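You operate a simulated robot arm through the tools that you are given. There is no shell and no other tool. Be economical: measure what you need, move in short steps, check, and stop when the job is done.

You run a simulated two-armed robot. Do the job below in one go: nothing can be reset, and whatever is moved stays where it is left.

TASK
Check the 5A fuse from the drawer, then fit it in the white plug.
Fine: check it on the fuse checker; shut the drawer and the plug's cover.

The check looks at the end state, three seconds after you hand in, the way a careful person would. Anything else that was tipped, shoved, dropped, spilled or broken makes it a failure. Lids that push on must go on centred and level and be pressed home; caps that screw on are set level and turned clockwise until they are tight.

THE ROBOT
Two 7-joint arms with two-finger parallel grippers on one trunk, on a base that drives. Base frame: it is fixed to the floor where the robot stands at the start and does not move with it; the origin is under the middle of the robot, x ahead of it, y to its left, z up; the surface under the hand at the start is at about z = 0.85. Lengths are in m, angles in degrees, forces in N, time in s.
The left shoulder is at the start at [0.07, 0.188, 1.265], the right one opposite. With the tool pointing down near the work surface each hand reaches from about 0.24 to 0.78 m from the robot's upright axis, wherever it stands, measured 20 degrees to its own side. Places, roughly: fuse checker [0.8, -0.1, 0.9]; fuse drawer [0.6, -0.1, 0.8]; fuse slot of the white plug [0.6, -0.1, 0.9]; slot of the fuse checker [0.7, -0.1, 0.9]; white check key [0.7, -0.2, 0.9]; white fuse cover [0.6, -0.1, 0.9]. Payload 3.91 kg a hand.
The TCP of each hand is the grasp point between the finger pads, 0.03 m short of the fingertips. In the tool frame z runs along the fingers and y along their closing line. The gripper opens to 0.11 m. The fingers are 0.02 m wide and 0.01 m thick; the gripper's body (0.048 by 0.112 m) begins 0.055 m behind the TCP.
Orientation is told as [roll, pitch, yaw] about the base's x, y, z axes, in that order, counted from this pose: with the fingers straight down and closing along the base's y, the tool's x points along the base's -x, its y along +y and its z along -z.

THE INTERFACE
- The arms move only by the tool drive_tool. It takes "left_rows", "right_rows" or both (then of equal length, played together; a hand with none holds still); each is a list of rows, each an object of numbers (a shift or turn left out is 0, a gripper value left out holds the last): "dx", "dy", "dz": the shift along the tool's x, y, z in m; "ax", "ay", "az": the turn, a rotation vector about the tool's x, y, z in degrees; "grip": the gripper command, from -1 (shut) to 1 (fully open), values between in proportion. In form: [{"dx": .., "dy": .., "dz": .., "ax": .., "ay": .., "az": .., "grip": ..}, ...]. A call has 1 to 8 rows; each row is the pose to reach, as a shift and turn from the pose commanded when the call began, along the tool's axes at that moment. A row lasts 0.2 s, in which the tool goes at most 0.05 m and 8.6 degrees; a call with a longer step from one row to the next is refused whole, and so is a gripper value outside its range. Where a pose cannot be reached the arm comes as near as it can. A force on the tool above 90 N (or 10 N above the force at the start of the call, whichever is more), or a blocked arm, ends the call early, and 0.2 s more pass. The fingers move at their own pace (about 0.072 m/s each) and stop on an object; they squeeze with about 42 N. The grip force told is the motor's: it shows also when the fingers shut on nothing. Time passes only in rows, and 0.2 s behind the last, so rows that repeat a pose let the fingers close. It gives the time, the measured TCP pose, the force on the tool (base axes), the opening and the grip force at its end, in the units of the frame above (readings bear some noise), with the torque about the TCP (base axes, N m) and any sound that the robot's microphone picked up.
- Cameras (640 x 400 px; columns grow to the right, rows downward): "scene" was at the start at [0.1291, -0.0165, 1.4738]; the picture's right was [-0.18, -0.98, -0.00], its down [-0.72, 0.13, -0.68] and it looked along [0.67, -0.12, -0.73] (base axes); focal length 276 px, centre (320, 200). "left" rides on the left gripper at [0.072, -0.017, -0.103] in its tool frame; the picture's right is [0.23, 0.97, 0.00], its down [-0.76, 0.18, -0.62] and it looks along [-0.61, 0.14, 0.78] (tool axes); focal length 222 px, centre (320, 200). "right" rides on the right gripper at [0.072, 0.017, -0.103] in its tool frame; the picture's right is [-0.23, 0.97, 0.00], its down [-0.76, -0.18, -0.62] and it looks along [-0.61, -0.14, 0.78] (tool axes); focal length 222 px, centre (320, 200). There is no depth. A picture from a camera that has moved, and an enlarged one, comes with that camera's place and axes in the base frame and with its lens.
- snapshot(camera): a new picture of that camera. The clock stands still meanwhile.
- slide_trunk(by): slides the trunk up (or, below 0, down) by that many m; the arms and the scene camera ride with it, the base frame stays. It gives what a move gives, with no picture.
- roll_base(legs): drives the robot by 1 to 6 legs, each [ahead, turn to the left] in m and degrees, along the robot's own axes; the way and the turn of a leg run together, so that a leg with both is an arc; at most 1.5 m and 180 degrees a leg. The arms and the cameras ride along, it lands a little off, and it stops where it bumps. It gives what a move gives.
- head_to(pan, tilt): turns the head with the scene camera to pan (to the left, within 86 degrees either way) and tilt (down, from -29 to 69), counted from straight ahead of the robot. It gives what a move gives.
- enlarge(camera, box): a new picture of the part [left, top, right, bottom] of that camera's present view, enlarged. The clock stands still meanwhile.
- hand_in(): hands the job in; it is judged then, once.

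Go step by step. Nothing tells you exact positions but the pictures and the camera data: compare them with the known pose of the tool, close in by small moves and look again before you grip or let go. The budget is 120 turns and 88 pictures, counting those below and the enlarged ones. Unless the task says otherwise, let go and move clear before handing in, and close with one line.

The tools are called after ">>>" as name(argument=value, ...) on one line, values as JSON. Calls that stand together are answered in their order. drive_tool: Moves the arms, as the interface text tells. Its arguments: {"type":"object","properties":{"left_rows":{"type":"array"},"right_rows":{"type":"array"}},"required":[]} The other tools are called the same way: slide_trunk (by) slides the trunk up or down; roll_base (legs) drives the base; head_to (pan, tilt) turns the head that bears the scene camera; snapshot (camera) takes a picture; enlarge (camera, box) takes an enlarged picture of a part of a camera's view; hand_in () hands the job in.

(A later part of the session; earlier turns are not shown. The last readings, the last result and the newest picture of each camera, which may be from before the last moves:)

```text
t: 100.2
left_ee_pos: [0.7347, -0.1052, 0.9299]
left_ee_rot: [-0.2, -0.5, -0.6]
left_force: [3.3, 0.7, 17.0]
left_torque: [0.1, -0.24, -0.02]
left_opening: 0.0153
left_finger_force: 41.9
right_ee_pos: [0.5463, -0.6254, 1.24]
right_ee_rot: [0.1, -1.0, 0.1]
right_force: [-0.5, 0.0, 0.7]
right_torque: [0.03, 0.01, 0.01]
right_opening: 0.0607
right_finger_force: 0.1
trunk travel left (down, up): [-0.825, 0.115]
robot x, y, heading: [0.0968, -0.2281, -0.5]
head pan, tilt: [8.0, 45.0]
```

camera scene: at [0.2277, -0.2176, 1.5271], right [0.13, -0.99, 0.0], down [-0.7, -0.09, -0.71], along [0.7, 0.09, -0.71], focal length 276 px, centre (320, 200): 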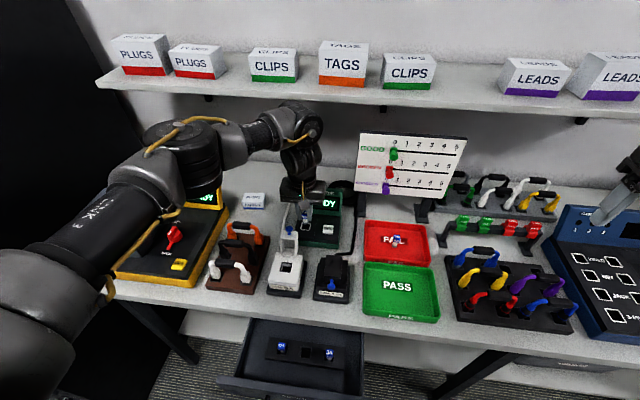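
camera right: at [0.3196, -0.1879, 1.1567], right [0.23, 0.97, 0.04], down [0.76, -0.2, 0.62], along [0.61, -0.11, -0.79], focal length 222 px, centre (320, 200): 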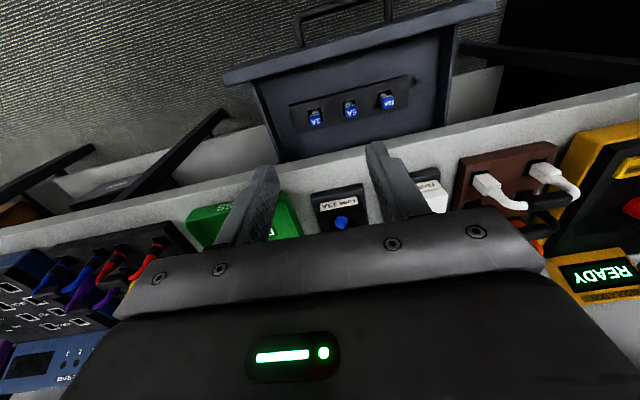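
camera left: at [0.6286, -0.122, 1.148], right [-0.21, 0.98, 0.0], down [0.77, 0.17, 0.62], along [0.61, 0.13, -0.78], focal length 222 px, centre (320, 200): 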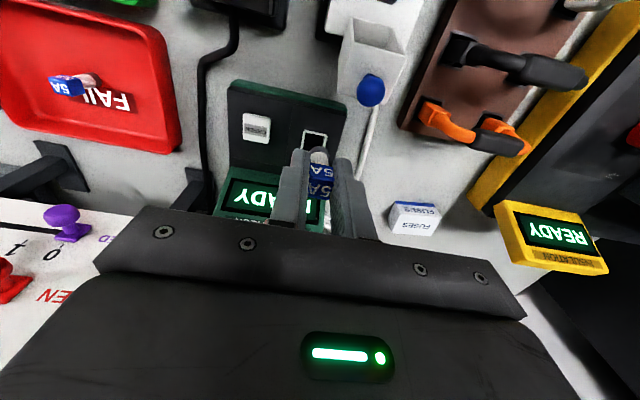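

>>> drive_tool(left_rows=[{"dz": -0.004}, {"dz": -0.004, "grip": -0.6}, {"dz": -0.004, "grip": -0.4}, {"dz": -0.004, "grip": -0.4}, {"dz": -0.03, "grip": -0.4}, {"dz": -0.06, "grip": -0.4}, {"dz": -0.09, "grip": -0.4}])

>>> enlarge(camera="scene", box=[280, 190, 360, 275])

>>> snapshot(camera="left")

```text
t: 101.8
left_ee_pos: [0.7325, -0.1058, 1.0177]
left_ee_rot: [-0.2, -0.2, -0.6]
left_force: [-0.2, -0.2, -0.4]
left_torque: [-0.05, -0.02, 0.01]
left_opening: 0.0332
left_finger_force: 0.1
right_ee_pos: [0.5476, -0.6253, 1.2416]
right_ee_rot: [0.1, -1.0, 0.1]
right_force: [-0.2, -0.5, 0.0]
right_torque: [0.04, -0.02, 0.02]
right_opening: 0.0604
right_finger_force: 0.0
trunk travel left (down, up): [-0.825, 0.115]
robot x, y, heading: [0.0965, -0.2259, -0.7]
head pan, tilt: [8.0, 45.0]
```

```text
4.71 times, centred on (320, 232) of scene
camera zoom: at [0.2292, -0.218, 1.5269], right [0.13, -0.99, 0.0], down [-0.7, -0.09, -0.71], along [0.7, 0.09, -0.71], focal length 1301 px, centre (320, 47)
```

zoom: 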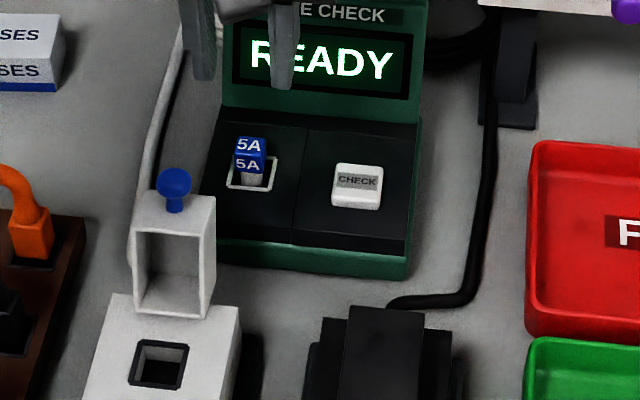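

```text
33 pictures are left
camera left: at [0.6601, -0.122, 1.1228], right [-0.22, 0.98, 0.0], down [0.76, 0.17, 0.63], along [0.61, 0.13, -0.78], focal length 222 px, centre (320, 200)
```

left: 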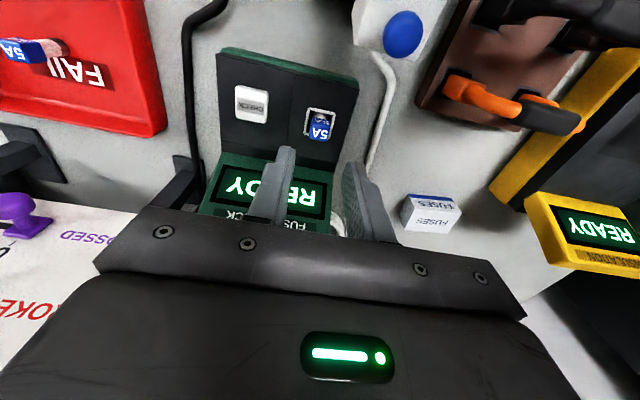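

>>> drive_tool(left_rows=[{"dx": 0.0015, "dy": -0.03, "grip": -1}, {"dx": 0.0015, "dy": -0.066, "grip": -1}, {"dx": 0.0015, "dy": -0.066, "dz": 0.03}, {"dx": 0.0015, "dy": -0.066, "dz": 0.055}, {"dx": 0.0015, "dy": -0.066, "dz": 0.065}])

>>> snapshot(camera="left")

```text
t: 103.0
left_ee_pos: [0.7313, -0.1723, 0.9535]
left_ee_rot: [-0.1, -0.2, -0.8]
left_force: [0.1, 0.2, -0.2]
left_torque: [0.01, 0.0, 0.04]
left_opening: 0.0
left_finger_force: 37.4
right_ee_pos: [0.5496, -0.6267, 1.2398]
right_ee_rot: [0.2, -1.0, 0.0]
right_force: [-0.5, -0.9, -0.2]
right_torque: [0.01, 0.02, 0.0]
right_opening: 0.0608
right_finger_force: 0.0
trunk travel left (down, up): [-0.825, 0.115]
robot x, y, heading: [0.0963, -0.2223, -0.7]
head pan, tilt: [8.0, 45.0]
```

```text
32 pictures are left
camera left: at [0.6592, -0.1888, 1.0583], right [-0.22, 0.98, 0.0], down [0.76, 0.17, 0.63], along [0.61, 0.13, -0.78], focal length 222 px, centre (320, 200)
```

left: 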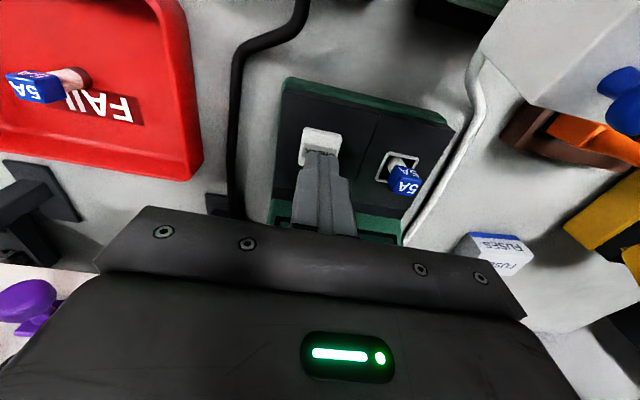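

>>> drive_tool(left_rows=[{"dz": 0.004}, {"dz": 0.008}, {"dz": 0.012}, {"dz": 0.016}])

```text
t: 104.0
left_ee_pos: [0.7329, -0.1712, 0.9369]
left_ee_rot: [-0.1, -0.1, -0.7]
left_force: [0.1, 0.3, -0.9]
left_torque: [0.02, 0.0, -0.01]
left_opening: 0.0001
left_finger_force: 37.4
right_ee_pos: [0.5489, -0.6245, 1.2398]
right_ee_rot: [0.0, -0.8, 0.0]
right_force: [0.5, -0.4, 0.2]
right_torque: [0.0, 0.01, 0.01]
right_opening: 0.0603
right_finger_force: 0.0
trunk travel left (down, up): [-0.825, 0.115]
robot x, y, heading: [0.0941, -0.2261, -0.5]
head pan, tilt: [8.0, 45.0]
```

>>> drive_tool(left_rows=[{"dz": 0.003}, {"dz": 0.006}, {"dz": 0.009}, {"dz": 0.009}])

>>> enlarge(camera="scene", box=[280, 180, 360, 265])

```text
t: 105.0
left_ee_pos: [0.7332, -0.1712, 0.93]
left_ee_rot: [-0.2, -0.4, -0.6]
left_force: [3.7, 1.9, 9.5]
left_torque: [0.07, -0.08, -0.03]
left_opening: 0.0002
left_finger_force: 37.6
right_ee_pos: [0.548, -0.6249, 1.2403]
right_ee_rot: [0.1, -1.0, 0.0]
right_force: [-0.2, -0.5, 0.0]
right_torque: [-0.01, 0.01, 0.0]
right_opening: 0.0605
right_finger_force: 0.0
trunk travel left (down, up): [-0.825, 0.115]
robot x, y, heading: [0.0992, -0.2242, -0.5]
head pan, tilt: [8.0, 45.0]
heard: click
```

```text
4.71 times, centred on (320, 222) of scene
camera zoom: at [0.2291, -0.2177, 1.5271], right [0.13, -0.99, 0.0], down [-0.7, -0.09, -0.71], along [0.7, 0.09, -0.71], focal length 1301 px, centre (320, 94)
```

zoom: 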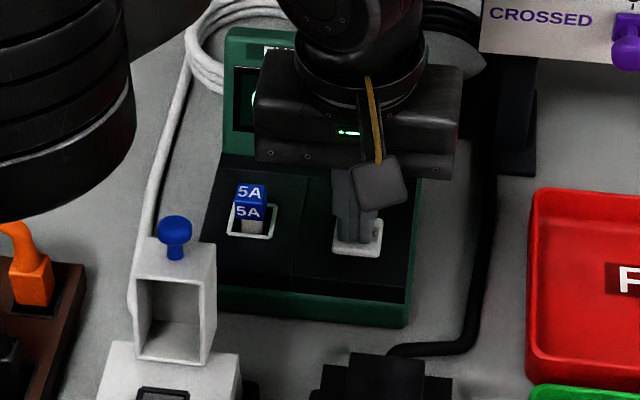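

Click heard. I'll lift, go back over the fuse and read the display.

>>> drive_tool(left_rows=[{"dz": -0.03}, {"dz": -0.06}, {"dz": -0.09}, {"dz": -0.09, "dx": 0.03}, {"dz": -0.09, "dx": 0.06}])

>>> enlarge(camera="scene", box=[280, 180, 360, 265])

```text
t: 106.2
left_ee_pos: [0.6709, -0.1694, 1.0193]
left_ee_rot: [-0.2, -0.3, -0.6]
left_force: [-0.3, -0.6, -0.2]
left_torque: [0.0, 0.0, -0.02]
left_opening: 0.0
left_finger_force: 37.7
right_ee_pos: [0.5488, -0.6246, 1.2404]
right_ee_rot: [0.1, -1.0, 0.1]
right_force: [1.1, 0.3, 0.2]
right_torque: [0.03, -0.03, 0.01]
right_opening: 0.0606
right_finger_force: 0.0
trunk travel left (down, up): [-0.825, 0.115]
robot x, y, heading: [0.0976, -0.2258, -0.4]
head pan, tilt: [8.0, 45.0]
```

```text
4.71 times, centred on (320, 222) of scene
camera zoom: at [0.2285, -0.2168, 1.527], right [0.13, -0.99, 0.0], down [-0.7, -0.09, -0.71], along [0.7, 0.09, -0.71], focal length 1301 px, centre (320, 94)
```

zoom: 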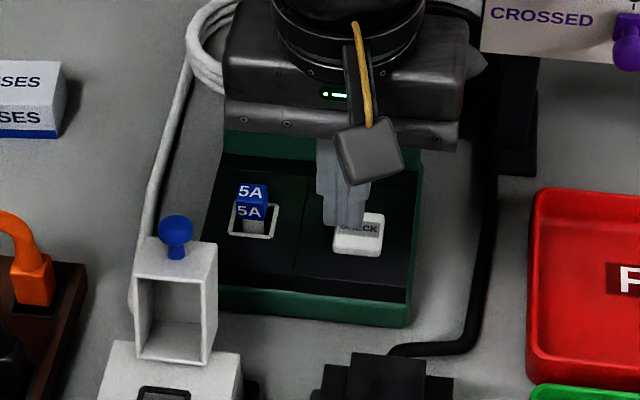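

>>> drive_tool(left_rows=[{"dy": -0.04, "dx": 0.02, "grip": -0.4}, {"dy": -0.08, "dx": 0.03}, {"dy": -0.1, "dx": 0.03}])

>>> enlarge(camera="scene", box=[260, 170, 360, 270])

```text
t: 107.0
left_ee_pos: [0.6419, -0.2704, 1.0166]
left_ee_rot: [-0.3, -0.2, -0.6]
left_force: [0.6, 0.0, 0.5]
left_torque: [-0.03, -0.04, 0.01]
left_opening: 0.0329
left_finger_force: 0.1
right_ee_pos: [0.5488, -0.6252, 1.2386]
right_ee_rot: [0.1, -0.9, 0.0]
right_force: [0.4, 0.3, -0.2]
right_torque: [0.0, 0.0, -0.01]
right_opening: 0.0605
right_finger_force: 0.1
trunk travel left (down, up): [-0.825, 0.115]
robot x, y, heading: [0.0931, -0.2292, -0.4]
head pan, tilt: [8.0, 45.0]
```

```text
4.00 times, centred on (310, 220) of scene
camera zoom: at [0.2301, -0.2183, 1.5269], right [0.13, -0.99, 0.0], down [-0.7, -0.09, -0.71], along [0.7, 0.09, -0.71], focal length 1106 px, centre (360, 120)
```

zoom: 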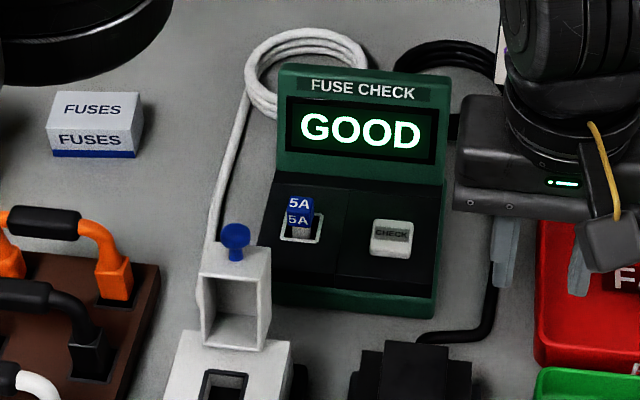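

>>> drive_tool(left_rows=[{"dy": 0.04, "dx": -0.02}, {"dy": 0.08, "dx": -0.04}, {"dy": 0.12, "dx": -0.06}, {"dy": 0.15, "dx": -0.08}, {"dy": 0.1645, "dx": -0.091}, {"dy": 0.1645, "dx": -0.091, "dz": 0.03}, {"dy": 0.1645, "dx": -0.091, "dz": 0.05}])

>>> enlarge(camera="left", box=[240, 90, 400, 240])

```text
t: 108.6
left_ee_pos: [0.7347, -0.1051, 0.9675]
left_ee_rot: [-0.2, -0.1, -0.6]
left_force: [0.8, -0.2, 0.8]
left_torque: [0.01, -0.04, 0.02]
left_opening: 0.0328
left_finger_force: 0.1
right_ee_pos: [0.5495, -0.624, 1.2403]
right_ee_rot: [0.1, -0.9, 0.0]
right_force: [0.4, 0.1, -0.1]
right_torque: [0.01, 0.0, -0.03]
right_opening: 0.0603
right_finger_force: 0.1
trunk travel left (down, up): [-0.825, 0.115]
robot x, y, heading: [0.1006, -0.224, -0.7]
head pan, tilt: [8.0, 45.0]
```

```text
2.67 times, centred on (320, 165) of left
camera zoom: at [0.6616, -0.1222, 1.0714], right [-0.22, 0.98, 0.0], down [0.76, 0.17, 0.63], along [0.61, 0.13, -0.78], focal length 592 px, centre (320, 293)
```

zoom: 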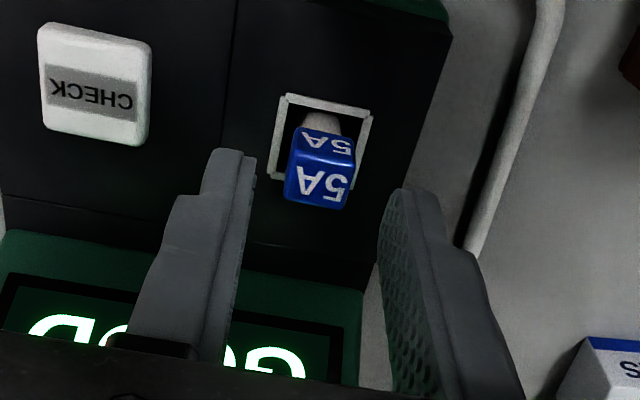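

>>> drive_tool(left_rows=[{"dz": 0.018}, {"dz": 0.035}, {"dz": 0.035, "grip": -1}, {"dz": 0.035, "grip": -1}, {"dz": 0.035, "grip": -1}, {"dz": 0.01}, {"dz": -0.03}, {"dz": -0.06}])

>>> enlarge(camera="left", box=[240, 90, 400, 240])

```text
t: 110.4
left_ee_pos: [0.7329, -0.1055, 1.0293]
left_ee_rot: [0.0, -0.4, -0.7]
left_force: [-0.6, -0.1, 1.1]
left_torque: [0.02, 0.01, 0.0]
left_opening: 0.0152
left_finger_force: 41.5
right_ee_pos: [0.5489, -0.6244, 1.2398]
right_ee_rot: [0.1, -1.0, 0.0]
right_force: [-0.4, -0.3, 0.2]
right_torque: [0.01, 0.01, 0.02]
right_opening: 0.0605
right_finger_force: 0.1
trunk travel left (down, up): [-0.825, 0.115]
robot x, y, heading: [0.0959, -0.2254, -0.5]
head pan, tilt: [8.0, 45.0]
```

```text
2.67 times, centred on (320, 165) of left
camera zoom: at [0.6601, -0.1226, 1.1331], right [-0.22, 0.98, 0.0], down [0.76, 0.17, 0.63], along [0.61, 0.13, -0.78], focal length 592 px, centre (320, 293)
```

zoom: 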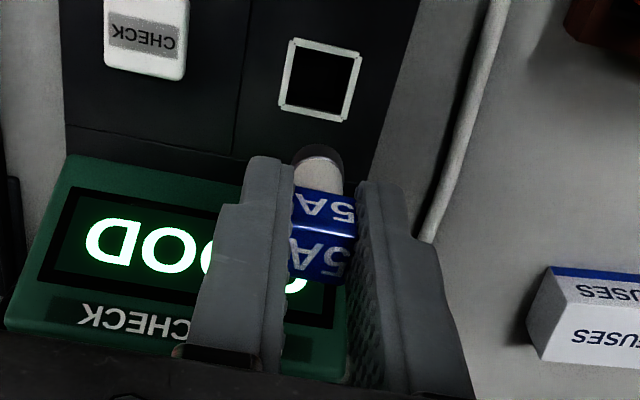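

>>> drive_tool(left_rows=[{"dz": -0.02, "dy": -0.02}, {"dz": -0.02, "dy": -0.055, "dx": 0.01}, {"dz": -0.02, "dy": -0.065, "dx": 0.05}, {"dz": -0.02, "dy": -0.065, "dx": 0.09}, {"dz": -0.02, "dy": -0.05, "dx": 0.13}, {"dz": -0.02, "dy": -0.01, "dx": 0.143}, {"dz": -0.02, "dy": 0.0275, "dx": 0.143}])

>>> enlarge(camera="left", box=[240, 60, 400, 240])

>>> enlarge(camera="scene", box=[250, 190, 350, 310])

```text
t: 112.0
left_ee_pos: [0.5923, -0.0721, 1.0475]
left_ee_rot: [-0.3, -0.2, -0.8]
left_force: [-0.4, 0.7, 0.1]
left_torque: [-0.04, -0.01, -0.04]
left_opening: 0.0153
left_finger_force: 41.7
left hand out of reach, approached as far as the arm can: row 5, 6
right_ee_pos: [0.5483, -0.6233, 1.2414]
right_ee_rot: [0.0, -1.0, -0.1]
right_force: [0.5, 1.3, 0.6]
right_torque: [-0.02, -0.06, -0.01]
right_opening: 0.0604
right_finger_force: 0.1
trunk travel left (down, up): [-0.825, 0.115]
robot x, y, heading: [0.0978, -0.2251, -0.5]
head pan, tilt: [8.0, 45.0]
```

```text
2.22 times, centred on (320, 150) of left
camera zoom: at [0.5197, -0.0892, 1.1512], right [-0.21, 0.98, -0.01], down [0.76, 0.17, 0.63], along [0.61, 0.13, -0.78], focal length 494 px, centre (320, 311)
```

zoom: 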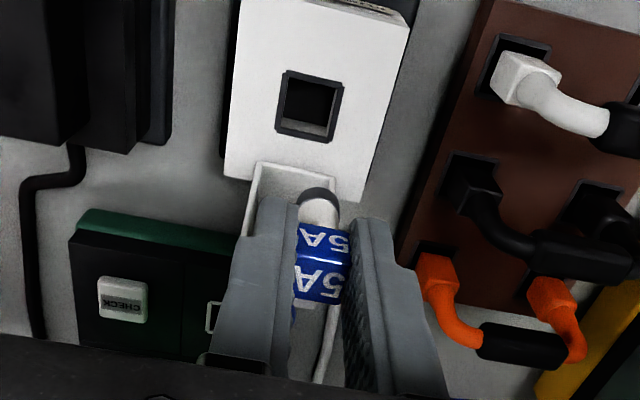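

```text
3.33 times, centred on (300, 250) of scene
camera zoom: at [0.2285, -0.2148, 1.527], right [0.13, -0.99, 0.0], down [-0.7, -0.09, -0.71], along [0.7, 0.09, -0.71], focal length 922 px, centre (387, 33)
```

zoom: 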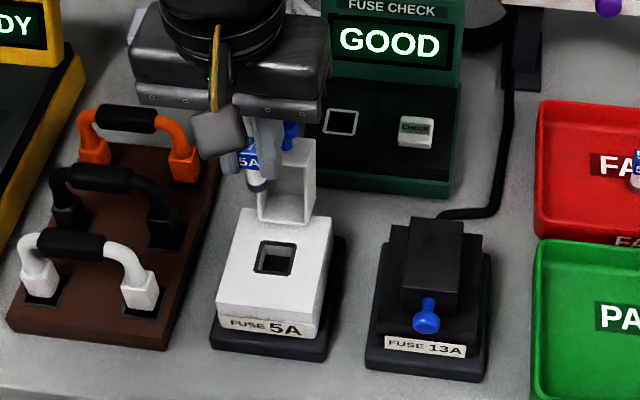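

>>> drive_tool(left_rows=[{"dy": -0.007}, {"dy": -0.007, "dz": 0.03}, {"dy": -0.007, "dz": 0.06}, {"dy": -0.007, "dz": 0.082}, {"dy": -0.007, "dz": 0.082}])

>>> enlarge(camera="left", box=[240, 90, 400, 240])

>>> enlarge(camera="scene", box=[270, 220, 340, 300])

```text
t: 113.2
left_ee_pos: [0.5921, -0.085, 0.9647]
left_ee_rot: [-0.3, -0.2, -0.6]
left_force: [0.3, -0.3, -1.0]
left_torque: [-0.01, 0.01, -0.01]
left_opening: 0.0155
left_finger_force: 41.6
left hand out of reach, approached as far as the arm can: row 1
right_ee_pos: [0.5486, -0.6248, 1.24]
right_ee_rot: [0.1, -1.0, 0.0]
right_force: [-0.2, 0.5, 0.5]
right_torque: [0.06, 0.04, -0.01]
right_opening: 0.0604
right_finger_force: 0.1
trunk travel left (down, up): [-0.825, 0.115]
robot x, y, heading: [0.0966, -0.2261, -0.6]
head pan, tilt: [8.0, 45.0]
```

```text
2.67 times, centred on (320, 165) of left
camera zoom: at [0.5191, -0.101, 1.0695], right [-0.22, 0.98, 0.0], down [0.76, 0.17, 0.63], along [0.61, 0.13, -0.78], focal length 592 px, centre (320, 293)
```

zoom: 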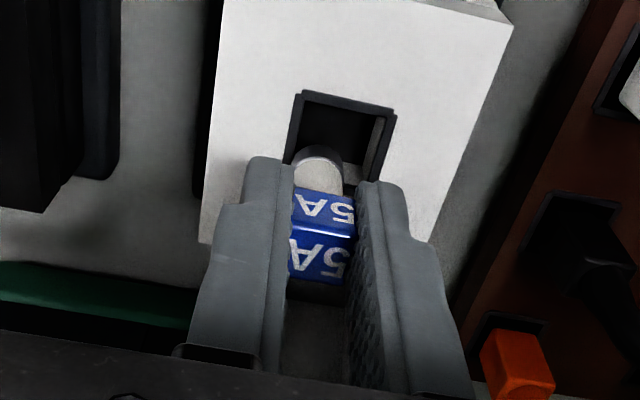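

```text
5.00 times, centred on (305, 260) of scene
camera zoom: at [0.2293, -0.2173, 1.527], right [0.13, -0.99, 0.0], down [-0.7, -0.09, -0.71], along [0.7, 0.09, -0.71], focal length 1383 px, centre (395, -100)
```

zoom: 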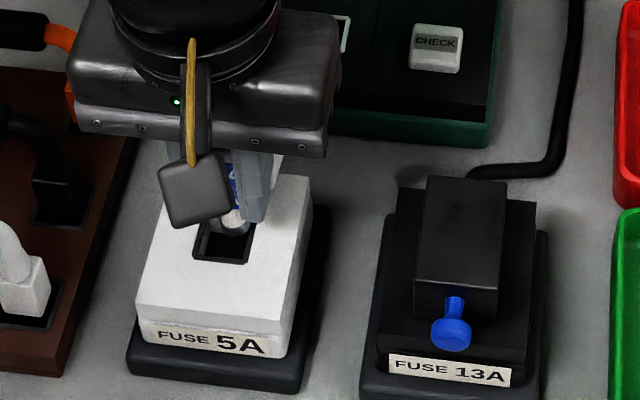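

>>> drive_tool(left_rows=[{"dy": 0.005, "dx": 0.0005}, {"dy": 0.005, "dx": 0.0005, "dz": 0.007}, {"dy": 0.005, "dx": 0.0005, "dz": 0.012}])

>>> enlarge(camera="left", box=[240, 90, 400, 240])

```text
t: 114.0
left_ee_pos: [0.5901, -0.0806, 0.9577]
left_ee_rot: [-0.3, -0.7, -0.6]
left_force: [-2.6, 6.5, 43.5]
left_torque: [0.32, -0.44, 0.1]
left_opening: 0.0155
left_finger_force: 41.7
right_ee_pos: [0.5461, -0.6258, 1.2435]
right_ee_rot: [0.1, -1.1, 0.0]
right_force: [-0.2, 0.3, -0.8]
right_torque: [-0.03, 0.01, 0.0]
right_opening: 0.0605
right_finger_force: 0.0
trunk travel left (down, up): [-0.825, 0.115]
robot x, y, heading: [0.0962, -0.2282, 0.0]
head pan, tilt: [8.0, 45.0]
```

```text
2.67 times, centred on (320, 165) of left
camera zoom: at [0.5163, -0.0961, 1.0615], right [-0.22, 0.98, -0.01], down [0.76, 0.17, 0.63], along [0.62, 0.13, -0.78], focal length 592 px, centre (320, 293)
```

zoom: 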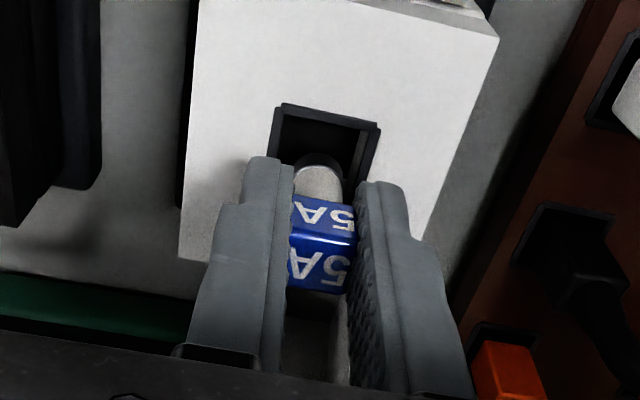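

>>> drive_tool(left_rows=[{"dz": -0.012}, {"dz": -0.012, "dx": 0.003}, {"dz": -0.01, "dx": 0.003}])

>>> enlarge(camera="left", box=[260, 90, 380, 190])

```text
t: 114.8
left_ee_pos: [0.5879, -0.0791, 0.9623]
left_ee_rot: [-0.2, -0.2, -0.7]
left_force: [0.1, -0.6, 0.0]
left_torque: [-0.02, -0.02, -0.01]
left_opening: 0.0153
left_finger_force: 41.6
right_ee_pos: [0.549, -0.6256, 1.2405]
right_ee_rot: [0.1, -0.9, -0.1]
right_force: [1.2, -0.4, -0.6]
right_torque: [0.03, 0.01, 0.02]
right_opening: 0.0605
right_finger_force: 0.1
trunk travel left (down, up): [-0.825, 0.115]
robot x, y, heading: [0.1004, -0.2248, -0.7]
head pan, tilt: [8.0, 45.0]
```

```text
4.00 times, centred on (320, 140) of left
camera zoom: at [0.5149, -0.0955, 1.0671], right [-0.22, 0.98, 0.0], down [0.76, 0.17, 0.63], along [0.61, 0.13, -0.78], focal length 888 px, centre (320, 440)
```

zoom: 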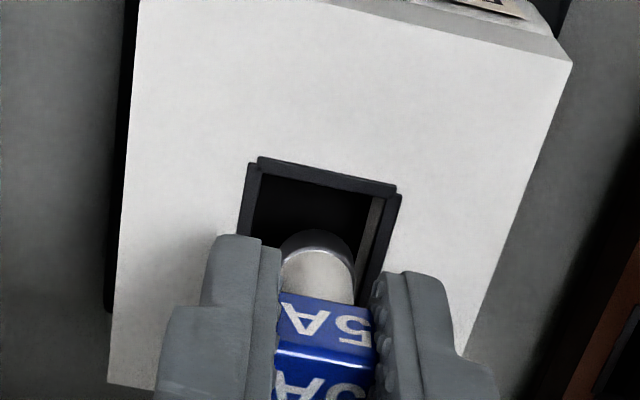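

>>> drive_tool(left_rows=[{"dx": 0.003, "dy": -0.0005}, {"dx": 0.003, "dy": -0.0005, "dz": 0.004}, {"dx": 0.003, "dy": -0.0005, "dz": 0.008}])

>>> enlarge(camera="left", box=[260, 90, 380, 190])

```text
t: 115.6
left_ee_pos: [0.5838, -0.0793, 0.9551]
left_ee_rot: [-0.1, -0.4, -0.5]
left_force: [-0.4, -0.5, -0.3]
left_torque: [0.01, 0.03, 0.01]
left_opening: 0.0152
left_finger_force: 41.6
right_ee_pos: [0.5488, -0.6254, 1.2405]
right_ee_rot: [0.2, -0.8, 0.0]
right_force: [-0.3, 0.0, -0.7]
right_torque: [0.0, 0.0, 0.03]
right_opening: 0.0605
right_finger_force: 0.1
trunk travel left (down, up): [-0.825, 0.115]
robot x, y, heading: [0.0996, -0.2324, -0.5]
head pan, tilt: [8.0, 45.0]
```

```text
4.00 times, centred on (320, 140) of left
camera zoom: at [0.5122, -0.0961, 1.059], right [-0.22, 0.98, 0.0], down [0.76, 0.17, 0.63], along [0.61, 0.13, -0.78], focal length 888 px, centre (320, 440)
```

zoom: 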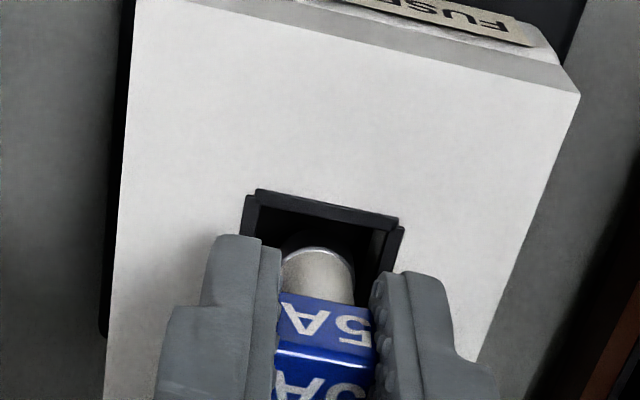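

>>> drive_tool(left_rows=[{"dz": 0.004}, {"dz": 0.008}, {"dz": 0.012}, {"dz": 0.016}])

>>> enlarge(camera="left", box=[260, 90, 380, 190])

```text
t: 116.6
left_ee_pos: [0.5846, -0.0806, 0.9413]
left_ee_rot: [-0.2, -0.6, -0.6]
left_force: [0.7, 2.6, 23.9]
left_torque: [0.16, -0.01, -0.02]
left_opening: 0.0152
left_finger_force: 42.3
right_ee_pos: [0.5455, -0.6255, 1.241]
right_ee_rot: [0.0, -1.0, 0.0]
right_force: [-0.3, -0.3, 0.1]
right_torque: [0.03, -0.02, -0.03]
right_opening: 0.0604
right_finger_force: 0.1
trunk travel left (down, up): [-0.825, 0.115]
robot x, y, heading: [0.1008, -0.2232, -0.6]
head pan, tilt: [8.0, 45.0]
```

```text
4.00 times, centred on (320, 140) of left
camera zoom: at [0.5113, -0.0961, 1.046], right [-0.22, 0.98, -0.01], down [0.76, 0.17, 0.63], along [0.62, 0.13, -0.78], focal length 888 px, centre (320, 440)
```

zoom: 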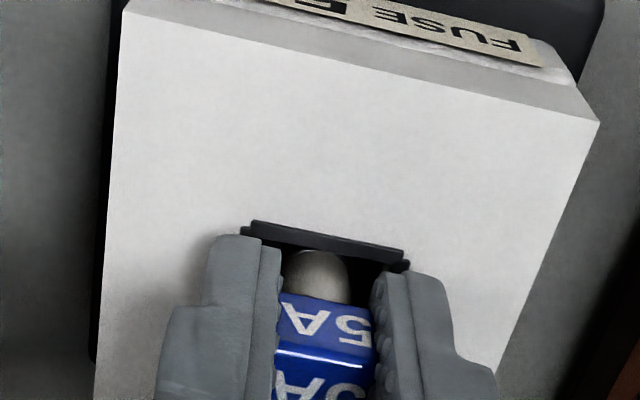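

>>> drive_tool(left_rows=[{"dz": -0.005}, {"dz": -0.005, "grip": -0.6}, {"dz": -0.005, "grip": -0.4}, {"dz": -0.005, "grip": -0.4}, {"dz": -0.04}, {"dz": -0.08}, {"dz": -0.1}])

>>> enlarge(camera="left", box=[240, 50, 400, 200])

>>> enlarge(camera="scene", box=[265, 200, 345, 300])

```text
t: 118.2
left_ee_pos: [0.5906, -0.0767, 1.0365]
left_ee_rot: [-0.4, -0.1, -0.8]
left_force: [0.2, -0.7, -0.3]
left_torque: [0.01, 0.0, 0.03]
left_opening: 0.0329
left_finger_force: 0.1
left hand out of reach, approached as far as the arm can: row 6, 7
right_ee_pos: [0.5491, -0.6258, 1.239]
right_ee_rot: [0.0, -0.9, 0.0]
right_force: [0.9, -0.3, 0.4]
right_torque: [0.04, -0.01, -0.01]
right_opening: 0.0604
right_finger_force: 0.0
trunk travel left (down, up): [-0.825, 0.115]
robot x, y, heading: [0.0968, -0.2267, -0.6]
head pan, tilt: [8.0, 45.0]
```

```text
2.67 times, centred on (320, 125) of left
camera zoom: at [0.5193, -0.0933, 1.1416], right [-0.21, 0.98, 0.0], down [0.76, 0.17, 0.62], along [0.61, 0.13, -0.78], focal length 592 px, centre (320, 400)
```

zoom: 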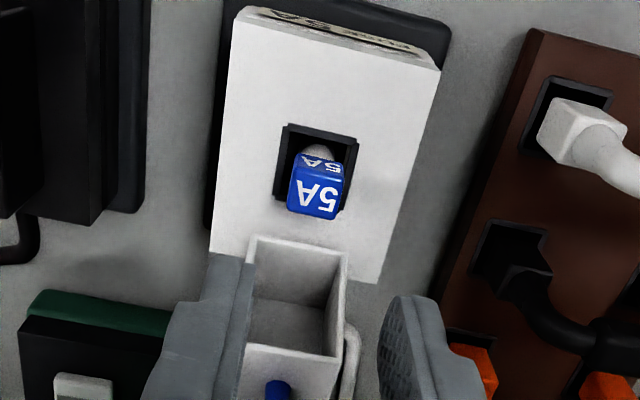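

```text
4.00 times, centred on (305, 250) of scene
camera zoom: at [0.23, -0.2175, 1.5268], right [0.13, -0.99, 0.0], down [-0.7, -0.09, -0.71], along [0.7, 0.09, -0.71], focal length 1106 px, centre (380, 0)
```

zoom: 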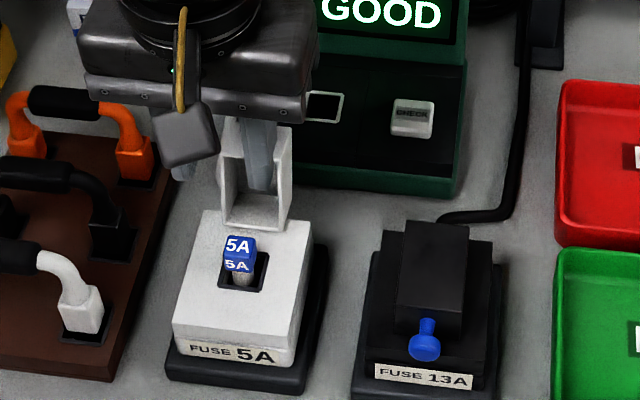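

>>> drive_tool(left_rows=[{"dy": -0.003, "grip": -1}, {"dy": -0.003, "dz": 0.03}, {"dy": -0.003, "dz": 0.055}, {"dy": -0.003, "dz": 0.065}, {"dy": -0.003, "dz": 0.07}, {"dy": -0.003, "dz": 0.074}])

```text
t: 119.6
left_ee_pos: [0.5912, -0.0808, 0.9672]
left_ee_rot: [-0.2, -0.7, -0.6]
left_force: [1.1, 1.8, 25.9]
left_torque: [0.07, 0.04, -0.01]
left_opening: 0.0
left_finger_force: 37.7
right_ee_pos: [0.5467, -0.6259, 1.2426]
right_ee_rot: [0.0, -1.0, 0.0]
right_force: [0.3, 0.1, 0.6]
right_torque: [-0.03, -0.02, -0.01]
right_opening: 0.0606
right_finger_force: 0.0
trunk travel left (down, up): [-0.825, 0.115]
robot x, y, heading: [0.0964, -0.2283, -0.4]
head pan, tilt: [8.0, 45.0]
```

The fuse is seated firmly. Now I'll go around behind the open cover with closed fingers to swing it shut.

>>> drive_tool(left_rows=[{"dz": -0.03}, {"dz": -0.053, "dy": -0.03}, {"dz": -0.053, "dy": -0.065, "dx": -0.02}, {"dz": -0.053, "dy": -0.065, "dx": -0.06}, {"dz": -0.053, "dy": -0.06, "dx": -0.1}, {"dz": -0.053, "dy": -0.03, "dx": -0.1}, {"dz": -0.053, "dy": -0.001, "dx": -0.1}, {"dz": -0.022, "dy": -0.001, "dx": -0.1}])

>>> snapshot(camera="left")

>>> enlarge(camera="scene", box=[265, 190, 345, 290])

```text
t: 121.4
left_ee_pos: [0.6935, -0.0835, 0.9858]
left_ee_rot: [0.0, -0.2, -0.8]
left_force: [0.6, 0.4, 0.0]
left_torque: [-0.01, 0.01, 0.0]
left_opening: 0.0
left_finger_force: 37.8
left hand out of reach, approached as far as the arm can: row 2
right_ee_pos: [0.5501, -0.6257, 1.2398]
right_ee_rot: [0.1, -0.9, 0.0]
right_force: [0.8, 0.9, 0.0]
right_torque: [0.02, 0.0, 0.04]
right_opening: 0.0602
right_finger_force: 0.0
trunk travel left (down, up): [-0.825, 0.115]
robot x, y, heading: [0.0946, -0.2248, -0.5]
head pan, tilt: [8.0, 45.0]
```

```text
16 pictures are left
camera left: at [0.6204, -0.0992, 1.0902], right [-0.22, 0.98, 0.0], down [0.76, 0.17, 0.63], along [0.61, 0.13, -0.78], focal length 222 px, centre (320, 200)
```

left: 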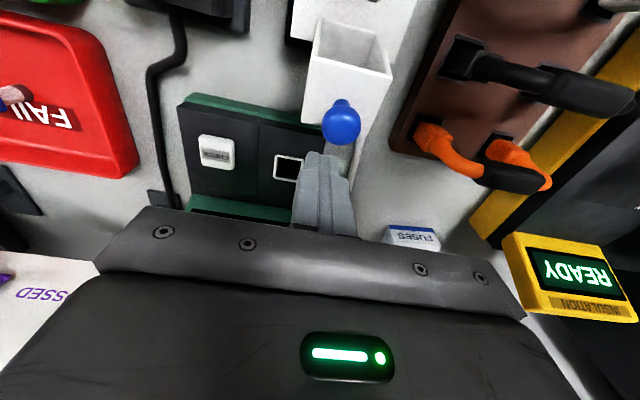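

```text
4.00 times, centred on (305, 240) of scene
camera zoom: at [0.2314, -0.2191, 1.5268], right [0.13, -0.99, 0.0], down [-0.7, -0.09, -0.71], along [0.7, 0.09, -0.71], focal length 1106 px, centre (380, 40)
```

zoom: 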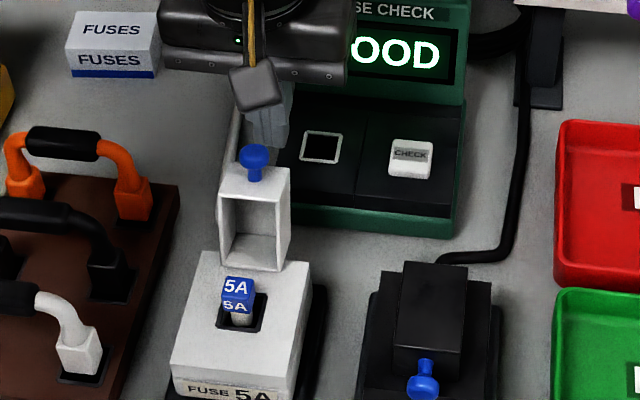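

>>> drive_tool(left_rows=[{"dx": 0.015}, {"dx": 0.03}, {"dx": 0.045}, {"dx": 0.06, "dz": 0.003}, {"dx": 0.075, "dz": 0.006}, {"dx": 0.09, "dz": 0.008}, {"dx": 0.105, "dz": 0.01}])

>>> enlarge(camera="scene", box=[265, 190, 345, 290])

```text
t: 123.0
left_ee_pos: [0.5852, -0.0809, 0.9769]
left_ee_rot: [-0.2, -0.3, -0.6]
left_force: [-0.5, -0.1, -0.4]
left_torque: [-0.01, -0.03, 0.03]
left_opening: 0.0001
left_finger_force: 37.3
right_ee_pos: [0.5476, -0.6255, 1.2386]
right_ee_rot: [0.1, -1.0, 0.1]
right_force: [-0.5, 0.3, -0.5]
right_torque: [0.02, -0.04, 0.02]
right_opening: 0.0601
right_finger_force: 0.1
trunk travel left (down, up): [-0.825, 0.115]
robot x, y, heading: [0.0973, -0.2261, -0.5]
head pan, tilt: [8.0, 45.0]
```

```text
4.00 times, centred on (305, 240) of scene
camera zoom: at [0.2285, -0.2176, 1.527], right [0.13, -0.99, 0.0], down [-0.7, -0.09, -0.71], along [0.7, 0.09, -0.71], focal length 1106 px, centre (380, 40)
```

zoom: 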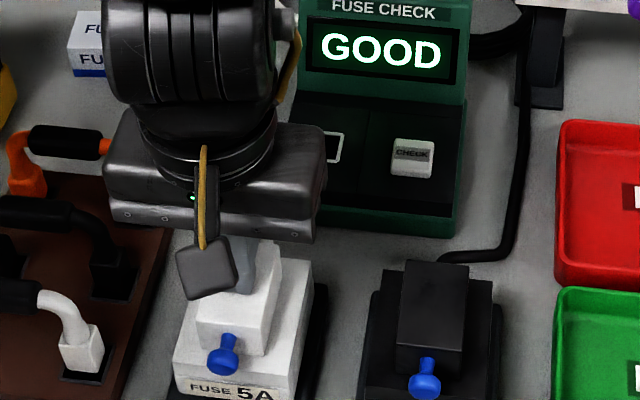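

The cover has swung down. I'll press it lightly home.

>>> drive_tool(left_rows=[{"dz": 0.004}, {"dz": 0.008}, {"dz": 0.011}, {"dz": 0.014}])

```text
t: 124.0
left_ee_pos: [0.5854, -0.0796, 0.9745]
left_ee_rot: [-0.3, -1.3, -0.7]
left_force: [-25.2, 8.1, 56.9]
left_torque: [0.29, 1.08, 0.04]
left_opening: 0.0002
left_finger_force: 37.5
right_ee_pos: [0.543, -0.6244, 1.2434]
right_ee_rot: [0.1, -1.3, 0.2]
right_force: [-0.8, 0.9, -1.2]
right_torque: [-0.01, 0.06, 0.01]
right_opening: 0.0604
right_finger_force: 0.0
trunk travel left (down, up): [-0.825, 0.115]
robot x, y, heading: [0.0965, -0.2239, -0.3]
head pan, tilt: [8.0, 45.0]
stopped in row 4 (left hand): the force on the tool passed its limit at 94 N (the readings are from after the stop); the commanded pose is now the measured one
```

>>> drive_tool(left_rows=[{"dz": -0.02}, {"dz": -0.05}, {"dz": -0.07, "dy": -0.03}, {"dz": -0.07, "dy": -0.07}, {"dz": -0.07, "dy": -0.11}, {"dz": -0.07, "dy": -0.15}])

>>> enlarge(camera="scene", box=[245, 180, 385, 320])

```text
t: 125.4
left_ee_pos: [0.6122, -0.2356, 1.034]
left_ee_rot: [-0.2, -0.9, -0.7]
left_force: [0.2, 0.2, -0.6]
left_torque: [0.02, -0.01, 0.05]
left_opening: 0.0
left_finger_force: 37.5
left hand out of reach, approached as far as the arm can: row 3, 4, 5, 6
right_ee_pos: [0.5491, -0.627, 1.2398]
right_ee_rot: [0.2, -1.0, 0.1]
right_force: [-0.4, -0.3, 0.3]
right_torque: [0.0, 0.03, 0.01]
right_opening: 0.0604
right_finger_force: 0.0
trunk travel left (down, up): [-0.825, 0.115]
robot x, y, heading: [0.0964, -0.2252, -0.3]
head pan, tilt: [8.0, 45.0]
```

```text
2.86 times, centred on (315, 250) of scene
camera zoom: at [0.2288, -0.2208, 1.527], right [0.13, -0.99, 0.0], down [-0.7, -0.09, -0.71], along [0.7, 0.09, -0.71], focal length 790 px, centre (334, 57)
```

zoom: 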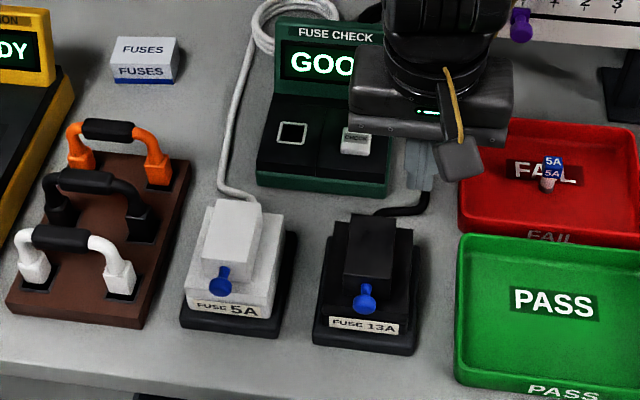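

The cover is shut. Now the drawer: I'll back up, lower the trunk and point the left fingers forward to push it in.

>>> roll_base(legs=[[-0.45, 0]])

>>> slide_trunk(by=-0.3)

>>> drive_tool(left_rows=[{"ay": -8.5, "dy": 0.02}, {"ay": -17, "dy": 0.04}, {"ay": -25.5, "dy": 0.06}, {"ay": -34, "dy": 0.08}, {"ay": -42.5, "dy": 0.09}, {"ay": -51, "dy": 0.09}, {"ay": -59.5, "dy": 0.09}, {"ay": -66, "dy": 0.09}])

```text
t: 128.1
left_ee_pos: [0.1634, -0.2287, 1.0338]
left_ee_rot: [-0.3, -0.8, -0.5]
left_force: [-0.3, -0.3, -0.3]
left_torque: [-0.04, 0.05, -0.01]
left_opening: 0.0
left_finger_force: 37.6
right_ee_pos: [0.0995, -0.6205, 1.2396]
right_ee_rot: [-0.1, -0.9, 0.3]
right_force: [1.6, 0.2, 0.1]
right_torque: [-0.04, 0.04, 0.02]
right_opening: 0.0606
right_finger_force: 0.0
trunk travel left (down, up): [-0.825, 0.115]
robot x, y, heading: [-0.3546, -0.2266, -0.1]
head pan, tilt: [8.0, 45.0]
```

```text
t: 131.1
left_ee_pos: [0.1627, -0.2293, 0.7338]
left_ee_rot: [-0.3, -0.9, -0.6]
left_force: [-0.6, -0.9, 0.1]
left_torque: [-0.03, -0.03, -0.01]
left_opening: 0.0
left_finger_force: 37.8
right_ee_pos: [0.0982, -0.6219, 0.9394]
right_ee_rot: [0.1, -0.9, 0.2]
right_force: [0.6, 0.7, 0.1]
right_torque: [0.02, -0.01, 0.01]
right_opening: 0.0605
right_finger_force: 0.1
trunk travel left (down, up): [-0.525, 0.415]
robot x, y, heading: [-0.3528, -0.2214, -0.2]
head pan, tilt: [8.0, 45.0]
```

```text
t: 132.9
left_ee_pos: [0.1629, -0.1372, 0.7335]
left_ee_rot: [-1.3, -66.9, 0.7]
left_force: [-0.7, 0.5, 0.4]
left_torque: [0.01, 0.04, -0.05]
left_opening: 0.0
left_finger_force: 37.5
left hand out of reach, approached as far as the arm can: row 1, 2, 3, 4, 5, 6, 7
right_ee_pos: [0.0991, -0.6186, 0.9418]
right_ee_rot: [-0.2, -1.1, 0.2]
right_force: [0.1, 0.7, 0.5]
right_torque: [-0.08, 0.0, -0.02]
right_opening: 0.0604
right_finger_force: 0.1
trunk travel left (down, up): [-0.525, 0.415]
robot x, y, heading: [-0.3561, -0.2249, -0.4]
head pan, tilt: [8.0, 45.0]
```

>>> drive_tool(left_rows=[{"ay": -7, "dx": -0.012, "dz": -0.004}, {"ay": -14, "dx": -0.024, "dz": -0.008}, {"ay": -20, "dx": -0.03, "dz": -0.01}])

>>> head_to(pan=8, tilt=30)

>>> snapshot(camera="scene")

```text
t: 133.7
left_ee_pos: [0.1621, -0.1601, 0.7701]
left_ee_rot: [-10.1, -84.0, 8.3]
left_force: [0.6, -1.0, 0.4]
left_torque: [-0.04, 0.02, 0.02]
left_opening: 0.0004
left_finger_force: 37.7
left hand out of reach, approached as far as the arm can: row 3
right_ee_pos: [0.0985, -0.6215, 0.9387]
right_ee_rot: [0.2, -1.0, 0.1]
right_force: [-0.1, -0.2, 0.1]
right_torque: [0.02, 0.01, 0.01]
right_opening: 0.0607
right_finger_force: 0.1
trunk travel left (down, up): [-0.525, 0.415]
robot x, y, heading: [-0.3527, -0.2229, -0.5]
head pan, tilt: [8.0, 45.0]
```

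```text
t: 134.5
left_ee_pos: [0.1613, -0.1601, 0.7678]
left_ee_rot: [-10.7, -84.0, 8.7]
left_force: [1.0, -0.3, 0.1]
left_torque: [-0.03, -0.03, 0.03]
left_opening: 0.0002
left_finger_force: 38.1
right_ee_pos: [0.0984, -0.6213, 0.94]
right_ee_rot: [0.2, -0.9, 0.2]
right_force: [0.4, -0.2, 0.1]
right_torque: [-0.01, -0.02, 0.0]
right_opening: 0.0606
right_finger_force: 0.0
trunk travel left (down, up): [-0.525, 0.415]
robot x, y, heading: [-0.3508, -0.2231, -0.2]
head pan, tilt: [8.0, 30.0]
```

```text
12 pictures are left
camera scene: at [-0.2129, -0.2131, 1.2495], right [0.13, -0.99, 0.0], down [-0.5, -0.07, -0.87], along [0.86, 0.12, -0.5], focal length 276 px, centre (320, 200)
```

scene: 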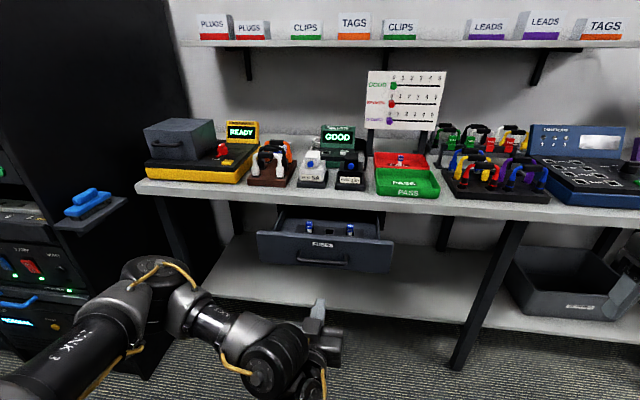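

>>> drive_tool(left_rows=[{"dx": -0.012, "dy": 0.005}, {"dx": -0.025, "dy": 0.01}])

>>> roll_base(legs=[[0.13, 0]])

>>> enlarge(camera="scene", box=[220, 180, 420, 360])

```text
t: 135.1
left_ee_pos: [0.1653, -0.1488, 0.7925]
left_ee_rot: [-10.8, -83.9, 9.0]
left_force: [1.0, 0.9, 0.0]
left_torque: [-0.03, 0.06, 0.0]
left_opening: 0.0003
left_finger_force: 37.9
right_ee_pos: [0.0985, -0.6217, 0.9408]
right_ee_rot: [0.0, -0.9, 0.2]
right_force: [-0.8, -0.4, -0.7]
right_torque: [0.0, 0.0, -0.01]
right_opening: 0.0606
right_finger_force: 0.0
trunk travel left (down, up): [-0.525, 0.415]
robot x, y, heading: [-0.3533, -0.2233, -0.2]
head pan, tilt: [8.0, 30.0]
```

```text
t: 136.3
left_ee_pos: [0.2958, -0.1482, 0.7926]
left_ee_rot: [-10.5, -83.8, 8.6]
left_force: [0.7, -0.1, -0.9]
left_torque: [0.03, -0.04, -0.02]
left_opening: 0.0001
left_finger_force: 38.7
right_ee_pos: [0.2301, -0.622, 0.9381]
right_ee_rot: [0.1, -0.9, 0.2]
right_force: [-0.5, 0.1, 0.6]
right_torque: [0.0, 0.04, 0.0]
right_opening: 0.0608
right_finger_force: 0.2
trunk travel left (down, up): [-0.525, 0.415]
robot x, y, heading: [-0.2259, -0.2227, -0.4]
head pan, tilt: [8.0, 30.0]
```

```text
2.22 times, centred on (320, 270) of scene
camera zoom: at [-0.0813, -0.2138, 1.2494], right [0.13, -0.99, 0.0], down [-0.5, -0.07, -0.87], along [0.86, 0.12, -0.5], focal length 614 px, centre (320, 44)
```

zoom: 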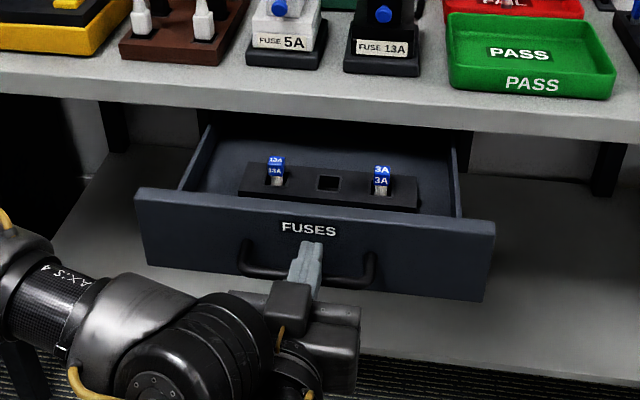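

>>> roll_base(legs=[[0.16, 0]])

>>> enlarge(camera="scene", box=[220, 200, 420, 380])

```text
t: 137.8
left_ee_pos: [0.457, -0.1499, 0.7919]
left_ee_rot: [-10.6, -83.8, 8.6]
left_force: [0.1, 0.0, -0.4]
left_torque: [0.01, 0.0, 0.02]
left_opening: 0.0004
left_finger_force: 38.0
right_ee_pos: [0.3907, -0.6219, 0.9398]
right_ee_rot: [0.1, -0.9, 0.1]
right_force: [0.1, 0.5, 1.1]
right_torque: [-0.01, 0.03, 0.0]
right_opening: 0.0607
right_finger_force: 0.1
trunk travel left (down, up): [-0.525, 0.415]
robot x, y, heading: [-0.06, -0.2239, -0.2]
head pan, tilt: [8.0, 30.0]
```

```text
2.22 times, centred on (320, 290) of scene
camera zoom: at [0.0792, -0.2148, 1.2494], right [0.13, -0.99, 0.0], down [-0.5, -0.07, -0.87], along [0.86, 0.12, -0.5], focal length 614 px, centre (320, 0)
```

zoom: 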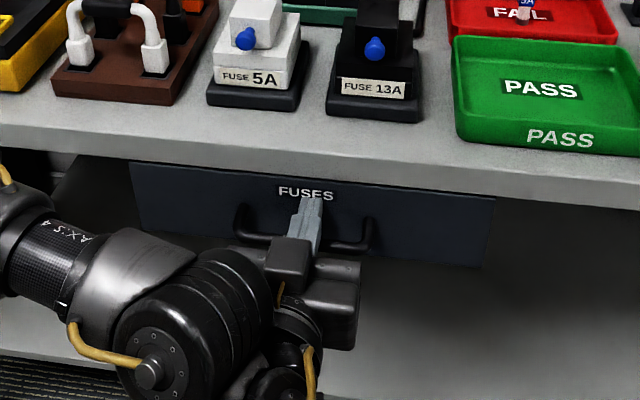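

>>> roll_base(legs=[[0.02, 0]])

>>> roll_base(legs=[[0.01, 0]])

>>> enlarge(camera="scene", box=[220, 200, 420, 380])

```text
t: 138.6
left_ee_pos: [0.4746, -0.1503, 0.7926]
left_ee_rot: [-10.7, -83.8, 8.8]
left_force: [0.0, 0.1, 0.2]
left_torque: [-0.01, 0.0, 0.02]
left_opening: 0.0
left_finger_force: 38.6
right_ee_pos: [0.4084, -0.622, 0.9401]
right_ee_rot: [0.1, -0.9, 0.3]
right_force: [0.5, -0.3, -0.6]
right_torque: [-0.01, 0.0, 0.0]
right_opening: 0.0604
right_finger_force: 0.1
trunk travel left (down, up): [-0.525, 0.415]
robot x, y, heading: [-0.0428, -0.2215, -0.0]
head pan, tilt: [8.0, 30.0]
```

```text
t: 139.3
left_ee_pos: [0.4834, -0.1504, 0.7945]
left_ee_rot: [-10.9, -83.8, 8.9]
left_force: [-14.1, 1.0, 1.4]
left_torque: [0.04, -0.12, 0.1]
left_opening: 0.0
left_finger_force: 37.7
right_ee_pos: [0.417, -0.6213, 0.9401]
right_ee_rot: [0.2, -1.1, 0.2]
right_force: [0.2, -0.1, 0.5]
right_torque: [-0.01, -0.01, 0.0]
right_opening: 0.0605
right_finger_force: 0.1
trunk travel left (down, up): [-0.525, 0.415]
robot x, y, heading: [-0.0317, -0.2257, -0.5]
head pan, tilt: [8.0, 30.0]
```

```text
2.22 times, centred on (320, 290) of scene
camera zoom: at [0.1053, -0.2147, 1.2498], right [0.13, -0.99, 0.0], down [-0.49, -0.07, -0.87], along [0.86, 0.12, -0.5], focal length 614 px, centre (320, 0)
```

zoom: 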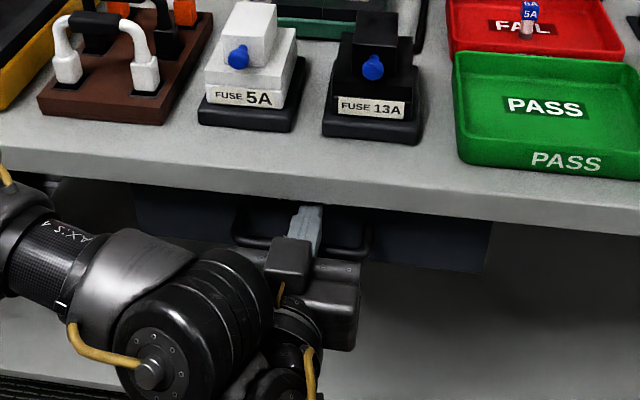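

>>> roll_base(legs=[[0.008, 0]])

>>> roll_base(legs=[[-0.15, 0]])

>>> snapshot(camera="scene")

```text
t: 140.0
left_ee_pos: [0.4825, -0.1493, 0.7941]
left_ee_rot: [-11.2, -83.8, 8.8]
left_force: [-79.8, 15.4, -15.7]
left_torque: [-0.02, -0.05, 0.71]
left_opening: 0.0
left_finger_force: 37.6
right_ee_pos: [0.4184, -0.6211, 0.9439]
right_ee_rot: [-0.1, -1.4, 0.1]
right_force: [0.6, 0.4, -0.2]
right_torque: [0.05, 0.0, 0.01]
right_opening: 0.0604
right_finger_force: 0.0
trunk travel left (down, up): [-0.525, 0.415]
robot x, y, heading: [-0.0283, -0.2207, -0.3]
head pan, tilt: [8.0, 30.0]
```

```text
t: 141.4
left_ee_pos: [0.3385, -0.1526, 0.7903]
left_ee_rot: [-9.4, -83.5, 7.1]
left_force: [0.0, 0.9, 1.1]
left_torque: [-0.03, 0.03, 0.01]
left_opening: 0.0
left_finger_force: 37.6
right_ee_pos: [0.2743, -0.6223, 0.941]
right_ee_rot: [0.1, -1.0, 0.0]
right_force: [0.0, 0.2, 0.5]
right_torque: [0.0, -0.04, -0.02]
right_opening: 0.0606
right_finger_force: 0.2
trunk travel left (down, up): [-0.525, 0.415]
robot x, y, heading: [-0.1728, -0.2261, 0.0]
head pan, tilt: [8.0, 30.0]
```

```text
8 pictures are left
camera scene: at [-0.0363, -0.214, 1.2497], right [0.13, -0.99, 0.0], down [-0.49, -0.07, -0.87], along [0.86, 0.12, -0.5], focal length 276 px, centre (320, 200)
```

scene: 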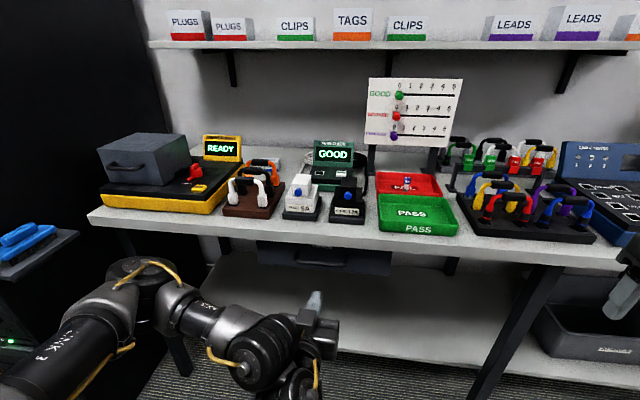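

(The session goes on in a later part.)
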